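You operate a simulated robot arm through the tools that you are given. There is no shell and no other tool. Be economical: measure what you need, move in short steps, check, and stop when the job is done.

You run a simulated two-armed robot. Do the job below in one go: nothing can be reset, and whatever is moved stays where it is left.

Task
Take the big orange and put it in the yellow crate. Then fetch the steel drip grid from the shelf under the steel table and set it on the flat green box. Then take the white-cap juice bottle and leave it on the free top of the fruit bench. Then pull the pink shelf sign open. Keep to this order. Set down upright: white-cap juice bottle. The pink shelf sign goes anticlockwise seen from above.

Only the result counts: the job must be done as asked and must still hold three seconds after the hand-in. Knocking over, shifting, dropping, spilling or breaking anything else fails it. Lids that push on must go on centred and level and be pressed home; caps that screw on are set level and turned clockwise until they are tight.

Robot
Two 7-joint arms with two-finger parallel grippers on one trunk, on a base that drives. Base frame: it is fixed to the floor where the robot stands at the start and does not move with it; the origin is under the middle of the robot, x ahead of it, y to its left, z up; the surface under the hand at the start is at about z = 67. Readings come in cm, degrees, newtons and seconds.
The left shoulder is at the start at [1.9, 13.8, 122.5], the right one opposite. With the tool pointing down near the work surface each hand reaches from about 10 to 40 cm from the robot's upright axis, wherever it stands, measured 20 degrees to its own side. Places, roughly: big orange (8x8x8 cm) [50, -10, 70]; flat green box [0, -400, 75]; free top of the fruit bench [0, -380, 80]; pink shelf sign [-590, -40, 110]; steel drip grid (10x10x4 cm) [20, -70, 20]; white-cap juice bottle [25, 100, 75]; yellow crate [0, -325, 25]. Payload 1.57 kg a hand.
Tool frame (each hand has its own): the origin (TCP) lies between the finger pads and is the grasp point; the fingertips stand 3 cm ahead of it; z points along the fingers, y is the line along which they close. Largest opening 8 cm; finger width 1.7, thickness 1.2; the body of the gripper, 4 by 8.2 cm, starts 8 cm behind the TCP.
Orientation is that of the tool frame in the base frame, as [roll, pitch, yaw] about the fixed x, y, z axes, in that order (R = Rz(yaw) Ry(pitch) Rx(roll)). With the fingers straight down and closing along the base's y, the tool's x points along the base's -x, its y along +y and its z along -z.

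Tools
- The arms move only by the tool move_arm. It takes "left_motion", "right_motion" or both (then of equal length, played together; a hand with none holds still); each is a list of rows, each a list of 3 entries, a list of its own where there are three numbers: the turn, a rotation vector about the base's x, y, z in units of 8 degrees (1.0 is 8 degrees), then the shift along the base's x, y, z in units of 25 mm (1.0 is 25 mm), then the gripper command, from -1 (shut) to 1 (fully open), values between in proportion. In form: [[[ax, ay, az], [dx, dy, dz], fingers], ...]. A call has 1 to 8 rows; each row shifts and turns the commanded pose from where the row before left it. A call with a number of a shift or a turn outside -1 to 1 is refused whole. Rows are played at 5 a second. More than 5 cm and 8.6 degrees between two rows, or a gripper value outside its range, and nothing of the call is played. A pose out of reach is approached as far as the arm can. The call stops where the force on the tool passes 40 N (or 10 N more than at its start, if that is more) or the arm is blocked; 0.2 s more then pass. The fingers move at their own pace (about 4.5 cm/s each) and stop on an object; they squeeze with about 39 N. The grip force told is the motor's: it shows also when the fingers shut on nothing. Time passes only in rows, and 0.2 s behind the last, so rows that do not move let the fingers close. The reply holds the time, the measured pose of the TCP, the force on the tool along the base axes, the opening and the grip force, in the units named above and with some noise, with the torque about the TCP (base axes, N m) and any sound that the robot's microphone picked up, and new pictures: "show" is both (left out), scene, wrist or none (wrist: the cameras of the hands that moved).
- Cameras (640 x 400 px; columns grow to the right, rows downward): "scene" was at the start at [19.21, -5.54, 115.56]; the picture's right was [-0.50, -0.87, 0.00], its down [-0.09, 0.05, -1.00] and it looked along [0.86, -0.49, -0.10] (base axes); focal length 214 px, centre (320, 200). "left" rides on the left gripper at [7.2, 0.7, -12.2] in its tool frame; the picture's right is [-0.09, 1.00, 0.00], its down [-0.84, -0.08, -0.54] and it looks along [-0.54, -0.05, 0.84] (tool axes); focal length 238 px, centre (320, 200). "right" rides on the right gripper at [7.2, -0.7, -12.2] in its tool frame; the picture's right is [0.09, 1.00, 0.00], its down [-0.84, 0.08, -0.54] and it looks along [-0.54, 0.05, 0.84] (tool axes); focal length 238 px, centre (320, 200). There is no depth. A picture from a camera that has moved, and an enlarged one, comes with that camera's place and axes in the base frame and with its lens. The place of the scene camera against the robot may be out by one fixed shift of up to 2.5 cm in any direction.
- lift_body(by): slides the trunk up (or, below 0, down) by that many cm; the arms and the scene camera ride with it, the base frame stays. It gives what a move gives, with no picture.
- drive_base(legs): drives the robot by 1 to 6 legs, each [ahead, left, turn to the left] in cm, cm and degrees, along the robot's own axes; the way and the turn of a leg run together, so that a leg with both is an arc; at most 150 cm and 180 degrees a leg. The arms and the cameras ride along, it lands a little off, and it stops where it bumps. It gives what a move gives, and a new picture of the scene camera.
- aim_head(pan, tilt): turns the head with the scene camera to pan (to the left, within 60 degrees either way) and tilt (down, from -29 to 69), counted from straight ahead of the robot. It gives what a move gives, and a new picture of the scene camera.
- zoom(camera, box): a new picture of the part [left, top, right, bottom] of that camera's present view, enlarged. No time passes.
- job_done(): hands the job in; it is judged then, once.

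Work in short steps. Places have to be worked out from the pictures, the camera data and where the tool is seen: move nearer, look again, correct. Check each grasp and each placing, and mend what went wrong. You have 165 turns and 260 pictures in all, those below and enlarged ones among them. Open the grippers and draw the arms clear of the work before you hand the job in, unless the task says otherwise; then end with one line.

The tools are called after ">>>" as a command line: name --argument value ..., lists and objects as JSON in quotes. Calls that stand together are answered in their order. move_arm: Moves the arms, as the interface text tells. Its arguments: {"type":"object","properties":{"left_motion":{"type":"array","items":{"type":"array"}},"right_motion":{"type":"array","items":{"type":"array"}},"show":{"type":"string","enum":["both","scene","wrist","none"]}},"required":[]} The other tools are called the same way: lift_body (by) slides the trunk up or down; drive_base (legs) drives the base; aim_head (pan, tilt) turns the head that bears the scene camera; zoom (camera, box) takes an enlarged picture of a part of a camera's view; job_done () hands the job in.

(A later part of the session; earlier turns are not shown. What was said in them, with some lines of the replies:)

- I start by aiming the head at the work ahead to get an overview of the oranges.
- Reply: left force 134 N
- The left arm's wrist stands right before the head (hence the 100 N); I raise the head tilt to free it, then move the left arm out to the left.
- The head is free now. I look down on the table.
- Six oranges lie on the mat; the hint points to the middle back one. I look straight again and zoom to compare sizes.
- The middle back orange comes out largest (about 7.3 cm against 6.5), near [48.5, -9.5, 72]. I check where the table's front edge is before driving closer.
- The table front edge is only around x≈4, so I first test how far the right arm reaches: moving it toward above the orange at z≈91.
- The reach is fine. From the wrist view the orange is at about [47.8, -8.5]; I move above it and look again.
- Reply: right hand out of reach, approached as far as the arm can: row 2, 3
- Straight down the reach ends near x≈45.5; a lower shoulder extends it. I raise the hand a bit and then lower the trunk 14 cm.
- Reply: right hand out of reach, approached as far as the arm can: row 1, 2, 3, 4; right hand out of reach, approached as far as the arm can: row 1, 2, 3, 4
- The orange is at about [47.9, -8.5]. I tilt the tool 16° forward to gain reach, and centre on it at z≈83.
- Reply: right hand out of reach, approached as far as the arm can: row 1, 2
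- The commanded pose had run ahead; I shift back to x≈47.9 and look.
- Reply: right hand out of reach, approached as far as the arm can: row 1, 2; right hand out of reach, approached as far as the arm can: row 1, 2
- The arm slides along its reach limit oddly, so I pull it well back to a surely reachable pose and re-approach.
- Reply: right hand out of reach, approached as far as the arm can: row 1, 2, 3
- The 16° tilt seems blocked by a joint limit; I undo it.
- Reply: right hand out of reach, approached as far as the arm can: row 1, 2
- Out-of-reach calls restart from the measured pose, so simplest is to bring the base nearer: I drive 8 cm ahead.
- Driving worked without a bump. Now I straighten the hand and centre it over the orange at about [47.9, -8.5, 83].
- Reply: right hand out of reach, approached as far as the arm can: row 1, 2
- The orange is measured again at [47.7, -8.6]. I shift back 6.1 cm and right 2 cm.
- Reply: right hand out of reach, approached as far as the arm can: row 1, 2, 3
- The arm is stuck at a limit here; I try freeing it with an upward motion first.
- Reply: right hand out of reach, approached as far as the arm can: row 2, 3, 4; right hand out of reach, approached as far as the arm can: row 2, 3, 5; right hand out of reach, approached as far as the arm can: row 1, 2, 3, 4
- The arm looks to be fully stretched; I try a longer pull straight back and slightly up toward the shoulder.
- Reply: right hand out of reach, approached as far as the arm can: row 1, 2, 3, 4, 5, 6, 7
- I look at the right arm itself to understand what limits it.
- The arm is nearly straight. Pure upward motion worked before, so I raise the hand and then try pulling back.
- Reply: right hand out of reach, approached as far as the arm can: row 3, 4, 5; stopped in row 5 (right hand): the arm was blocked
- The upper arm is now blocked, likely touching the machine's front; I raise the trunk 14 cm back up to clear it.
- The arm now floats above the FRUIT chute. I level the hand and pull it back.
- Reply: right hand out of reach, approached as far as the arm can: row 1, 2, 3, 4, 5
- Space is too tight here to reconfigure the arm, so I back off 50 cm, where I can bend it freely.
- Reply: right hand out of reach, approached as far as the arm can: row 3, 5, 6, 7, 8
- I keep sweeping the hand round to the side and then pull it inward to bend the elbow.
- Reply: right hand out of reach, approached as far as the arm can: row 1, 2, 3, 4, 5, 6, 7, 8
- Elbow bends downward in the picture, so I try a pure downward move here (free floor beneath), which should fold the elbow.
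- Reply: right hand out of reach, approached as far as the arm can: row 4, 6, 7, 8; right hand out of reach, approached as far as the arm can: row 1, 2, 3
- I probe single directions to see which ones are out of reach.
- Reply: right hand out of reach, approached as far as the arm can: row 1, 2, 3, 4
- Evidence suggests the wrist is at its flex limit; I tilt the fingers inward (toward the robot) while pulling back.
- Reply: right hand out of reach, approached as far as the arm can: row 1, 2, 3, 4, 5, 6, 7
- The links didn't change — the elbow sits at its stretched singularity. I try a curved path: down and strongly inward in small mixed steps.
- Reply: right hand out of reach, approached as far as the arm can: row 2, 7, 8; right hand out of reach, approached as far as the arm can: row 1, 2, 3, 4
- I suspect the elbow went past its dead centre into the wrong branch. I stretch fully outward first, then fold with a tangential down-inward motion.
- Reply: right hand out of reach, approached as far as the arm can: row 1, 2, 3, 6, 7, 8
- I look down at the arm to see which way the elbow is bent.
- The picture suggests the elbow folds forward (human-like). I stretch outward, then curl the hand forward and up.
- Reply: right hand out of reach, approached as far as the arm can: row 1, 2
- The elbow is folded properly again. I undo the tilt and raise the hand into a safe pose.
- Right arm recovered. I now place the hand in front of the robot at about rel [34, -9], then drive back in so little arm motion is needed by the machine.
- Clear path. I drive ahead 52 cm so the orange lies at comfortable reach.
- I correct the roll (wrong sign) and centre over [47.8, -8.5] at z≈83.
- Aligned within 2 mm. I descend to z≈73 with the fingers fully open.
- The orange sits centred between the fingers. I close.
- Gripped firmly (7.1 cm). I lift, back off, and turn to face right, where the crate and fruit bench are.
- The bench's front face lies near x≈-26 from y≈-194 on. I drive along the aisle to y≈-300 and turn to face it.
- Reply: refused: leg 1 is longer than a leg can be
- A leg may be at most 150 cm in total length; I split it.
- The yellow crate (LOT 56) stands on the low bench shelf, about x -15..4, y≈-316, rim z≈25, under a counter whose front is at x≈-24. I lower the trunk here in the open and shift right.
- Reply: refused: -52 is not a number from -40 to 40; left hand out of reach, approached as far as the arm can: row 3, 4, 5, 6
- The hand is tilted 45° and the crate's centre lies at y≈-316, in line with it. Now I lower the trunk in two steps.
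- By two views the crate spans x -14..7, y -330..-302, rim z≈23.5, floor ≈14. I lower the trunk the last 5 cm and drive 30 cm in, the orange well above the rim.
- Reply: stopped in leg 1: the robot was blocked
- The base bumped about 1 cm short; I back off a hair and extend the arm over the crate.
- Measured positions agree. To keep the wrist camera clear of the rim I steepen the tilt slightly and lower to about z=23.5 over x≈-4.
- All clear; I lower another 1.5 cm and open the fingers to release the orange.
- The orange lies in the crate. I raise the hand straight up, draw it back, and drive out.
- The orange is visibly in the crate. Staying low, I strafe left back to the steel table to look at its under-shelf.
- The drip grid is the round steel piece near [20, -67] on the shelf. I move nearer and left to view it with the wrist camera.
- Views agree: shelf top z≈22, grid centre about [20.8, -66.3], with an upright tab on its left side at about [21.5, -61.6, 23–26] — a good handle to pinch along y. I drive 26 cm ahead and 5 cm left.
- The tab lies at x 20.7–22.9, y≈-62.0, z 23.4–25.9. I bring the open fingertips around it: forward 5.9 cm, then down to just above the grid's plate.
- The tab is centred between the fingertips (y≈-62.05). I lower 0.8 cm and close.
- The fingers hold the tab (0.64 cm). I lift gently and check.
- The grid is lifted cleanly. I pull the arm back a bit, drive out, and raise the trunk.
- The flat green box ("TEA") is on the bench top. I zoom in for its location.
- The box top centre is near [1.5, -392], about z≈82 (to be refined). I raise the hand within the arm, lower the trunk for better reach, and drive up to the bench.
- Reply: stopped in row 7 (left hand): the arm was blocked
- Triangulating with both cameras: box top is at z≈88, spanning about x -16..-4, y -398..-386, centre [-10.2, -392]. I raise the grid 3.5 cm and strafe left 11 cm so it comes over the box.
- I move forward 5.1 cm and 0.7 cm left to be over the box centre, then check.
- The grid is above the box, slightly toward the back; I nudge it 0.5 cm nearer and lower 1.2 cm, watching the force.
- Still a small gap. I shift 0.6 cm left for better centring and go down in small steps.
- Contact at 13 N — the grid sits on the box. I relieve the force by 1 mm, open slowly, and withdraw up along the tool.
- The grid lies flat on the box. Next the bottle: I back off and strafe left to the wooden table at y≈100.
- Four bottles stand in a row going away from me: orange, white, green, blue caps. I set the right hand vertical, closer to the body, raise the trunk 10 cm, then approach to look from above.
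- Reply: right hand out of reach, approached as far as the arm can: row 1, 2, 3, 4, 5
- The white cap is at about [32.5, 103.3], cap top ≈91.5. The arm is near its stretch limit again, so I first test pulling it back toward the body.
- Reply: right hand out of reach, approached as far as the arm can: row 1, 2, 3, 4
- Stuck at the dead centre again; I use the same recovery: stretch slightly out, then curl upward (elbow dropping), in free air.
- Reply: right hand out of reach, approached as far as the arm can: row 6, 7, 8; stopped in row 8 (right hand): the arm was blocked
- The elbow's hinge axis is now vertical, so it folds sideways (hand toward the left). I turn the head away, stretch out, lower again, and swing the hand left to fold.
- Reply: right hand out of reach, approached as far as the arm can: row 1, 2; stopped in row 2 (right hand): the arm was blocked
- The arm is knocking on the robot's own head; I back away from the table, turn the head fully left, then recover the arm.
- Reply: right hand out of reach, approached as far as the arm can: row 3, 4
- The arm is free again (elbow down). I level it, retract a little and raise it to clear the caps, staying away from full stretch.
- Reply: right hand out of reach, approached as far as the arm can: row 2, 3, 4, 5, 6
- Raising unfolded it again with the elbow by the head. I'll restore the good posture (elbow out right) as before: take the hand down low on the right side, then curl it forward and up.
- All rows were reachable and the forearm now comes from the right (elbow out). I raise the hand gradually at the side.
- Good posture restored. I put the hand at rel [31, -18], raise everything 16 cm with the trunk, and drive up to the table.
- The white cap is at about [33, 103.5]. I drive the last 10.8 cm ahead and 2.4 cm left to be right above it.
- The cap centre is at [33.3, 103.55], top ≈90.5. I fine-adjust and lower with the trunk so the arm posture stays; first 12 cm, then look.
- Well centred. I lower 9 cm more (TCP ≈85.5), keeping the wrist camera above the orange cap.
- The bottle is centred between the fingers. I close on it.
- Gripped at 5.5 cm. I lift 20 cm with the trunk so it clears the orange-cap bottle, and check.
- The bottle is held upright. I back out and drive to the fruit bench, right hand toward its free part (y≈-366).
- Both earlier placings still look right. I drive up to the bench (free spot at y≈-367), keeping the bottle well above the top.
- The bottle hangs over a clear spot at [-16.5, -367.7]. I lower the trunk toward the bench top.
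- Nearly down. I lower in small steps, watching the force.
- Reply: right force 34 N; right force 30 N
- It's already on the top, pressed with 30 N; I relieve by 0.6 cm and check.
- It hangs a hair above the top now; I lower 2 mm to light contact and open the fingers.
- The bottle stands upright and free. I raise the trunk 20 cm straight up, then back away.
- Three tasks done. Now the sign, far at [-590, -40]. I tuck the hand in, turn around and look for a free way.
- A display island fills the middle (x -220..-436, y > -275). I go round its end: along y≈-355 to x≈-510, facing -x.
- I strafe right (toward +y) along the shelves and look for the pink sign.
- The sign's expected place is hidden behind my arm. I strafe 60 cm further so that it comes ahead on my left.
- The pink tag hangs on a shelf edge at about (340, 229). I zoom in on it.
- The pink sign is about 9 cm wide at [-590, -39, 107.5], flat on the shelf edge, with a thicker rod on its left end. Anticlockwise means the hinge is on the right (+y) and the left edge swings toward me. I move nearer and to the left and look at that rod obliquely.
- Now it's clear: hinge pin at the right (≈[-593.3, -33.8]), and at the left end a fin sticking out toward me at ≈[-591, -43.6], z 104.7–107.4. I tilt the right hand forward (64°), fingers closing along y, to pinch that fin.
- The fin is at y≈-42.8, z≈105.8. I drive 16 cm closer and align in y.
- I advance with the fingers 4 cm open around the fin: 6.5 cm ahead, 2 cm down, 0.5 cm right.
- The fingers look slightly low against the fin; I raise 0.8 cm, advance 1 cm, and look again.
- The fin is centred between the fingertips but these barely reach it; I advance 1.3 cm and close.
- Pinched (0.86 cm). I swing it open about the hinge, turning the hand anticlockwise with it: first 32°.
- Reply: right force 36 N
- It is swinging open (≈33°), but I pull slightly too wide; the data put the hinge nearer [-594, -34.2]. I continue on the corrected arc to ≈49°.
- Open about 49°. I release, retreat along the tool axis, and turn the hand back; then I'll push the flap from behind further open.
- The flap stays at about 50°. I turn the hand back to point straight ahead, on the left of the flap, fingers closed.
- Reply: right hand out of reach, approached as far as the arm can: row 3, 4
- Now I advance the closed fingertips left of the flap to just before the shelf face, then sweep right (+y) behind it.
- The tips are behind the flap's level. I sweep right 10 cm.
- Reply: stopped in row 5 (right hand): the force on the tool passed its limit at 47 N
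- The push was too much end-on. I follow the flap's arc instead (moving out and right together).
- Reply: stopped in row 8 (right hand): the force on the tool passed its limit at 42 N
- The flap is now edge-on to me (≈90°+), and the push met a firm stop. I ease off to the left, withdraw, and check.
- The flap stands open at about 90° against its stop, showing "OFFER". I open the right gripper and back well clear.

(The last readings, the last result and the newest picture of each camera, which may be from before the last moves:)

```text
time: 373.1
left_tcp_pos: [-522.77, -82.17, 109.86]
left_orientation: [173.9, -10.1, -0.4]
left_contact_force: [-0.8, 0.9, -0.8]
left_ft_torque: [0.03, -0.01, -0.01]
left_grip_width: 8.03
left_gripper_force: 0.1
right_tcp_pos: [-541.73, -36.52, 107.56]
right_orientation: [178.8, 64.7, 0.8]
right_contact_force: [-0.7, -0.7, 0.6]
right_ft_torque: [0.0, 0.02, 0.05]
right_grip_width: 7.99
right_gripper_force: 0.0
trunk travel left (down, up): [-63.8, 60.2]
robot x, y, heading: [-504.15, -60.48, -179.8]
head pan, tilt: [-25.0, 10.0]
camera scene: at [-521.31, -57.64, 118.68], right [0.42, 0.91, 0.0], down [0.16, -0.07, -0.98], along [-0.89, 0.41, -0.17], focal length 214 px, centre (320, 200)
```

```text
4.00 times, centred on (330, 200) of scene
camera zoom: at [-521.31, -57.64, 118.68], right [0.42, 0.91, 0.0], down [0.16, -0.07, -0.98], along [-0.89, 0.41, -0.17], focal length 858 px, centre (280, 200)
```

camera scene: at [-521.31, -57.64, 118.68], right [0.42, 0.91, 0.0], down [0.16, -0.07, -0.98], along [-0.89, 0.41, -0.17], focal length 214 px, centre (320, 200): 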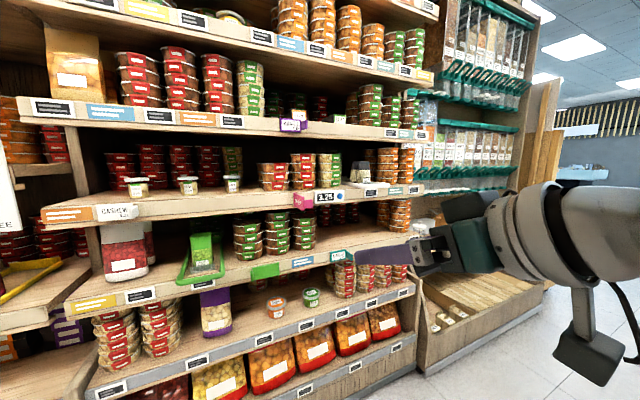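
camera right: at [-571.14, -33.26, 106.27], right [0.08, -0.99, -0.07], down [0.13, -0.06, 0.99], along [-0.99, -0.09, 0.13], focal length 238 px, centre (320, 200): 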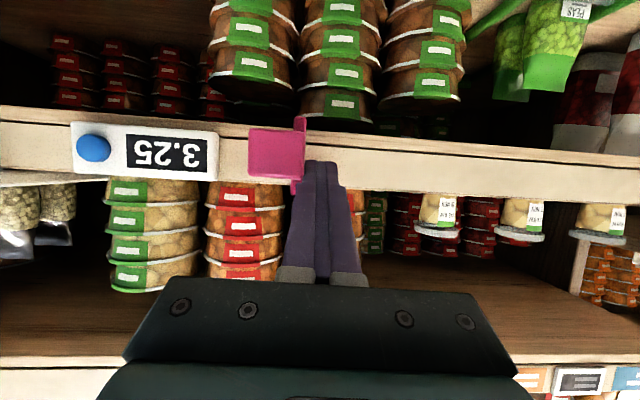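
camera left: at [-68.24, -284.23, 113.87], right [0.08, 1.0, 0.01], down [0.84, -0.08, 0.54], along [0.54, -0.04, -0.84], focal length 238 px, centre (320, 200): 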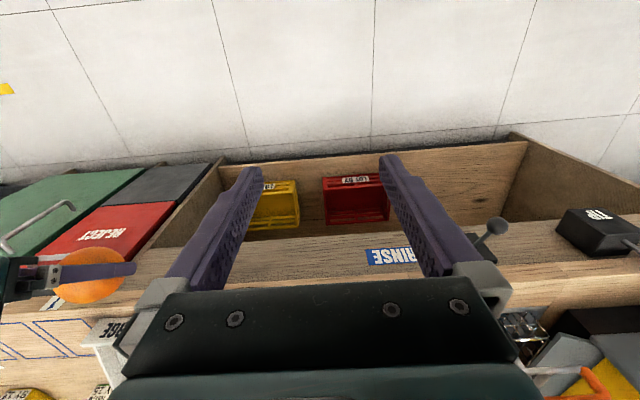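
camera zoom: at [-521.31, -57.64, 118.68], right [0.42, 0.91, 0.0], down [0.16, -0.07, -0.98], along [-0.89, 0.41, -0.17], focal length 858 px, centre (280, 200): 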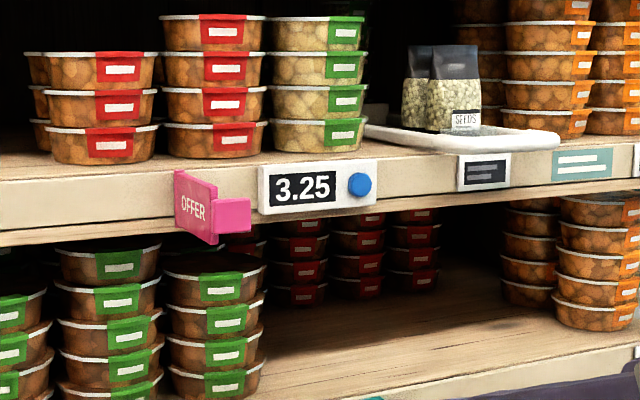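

The sign stays open, both grippers are open, and the arms are clear of the work. I hand the job in.

>>> job_done

```text
The job is handed in.
```

All four jobs were done in order and handed in: the big orange is in the yellow crate, the drip grid is on the flat green box, the white-cap bottle stands upright on the fruit bench, and the pink sign is open anticlockwise to about 90°.
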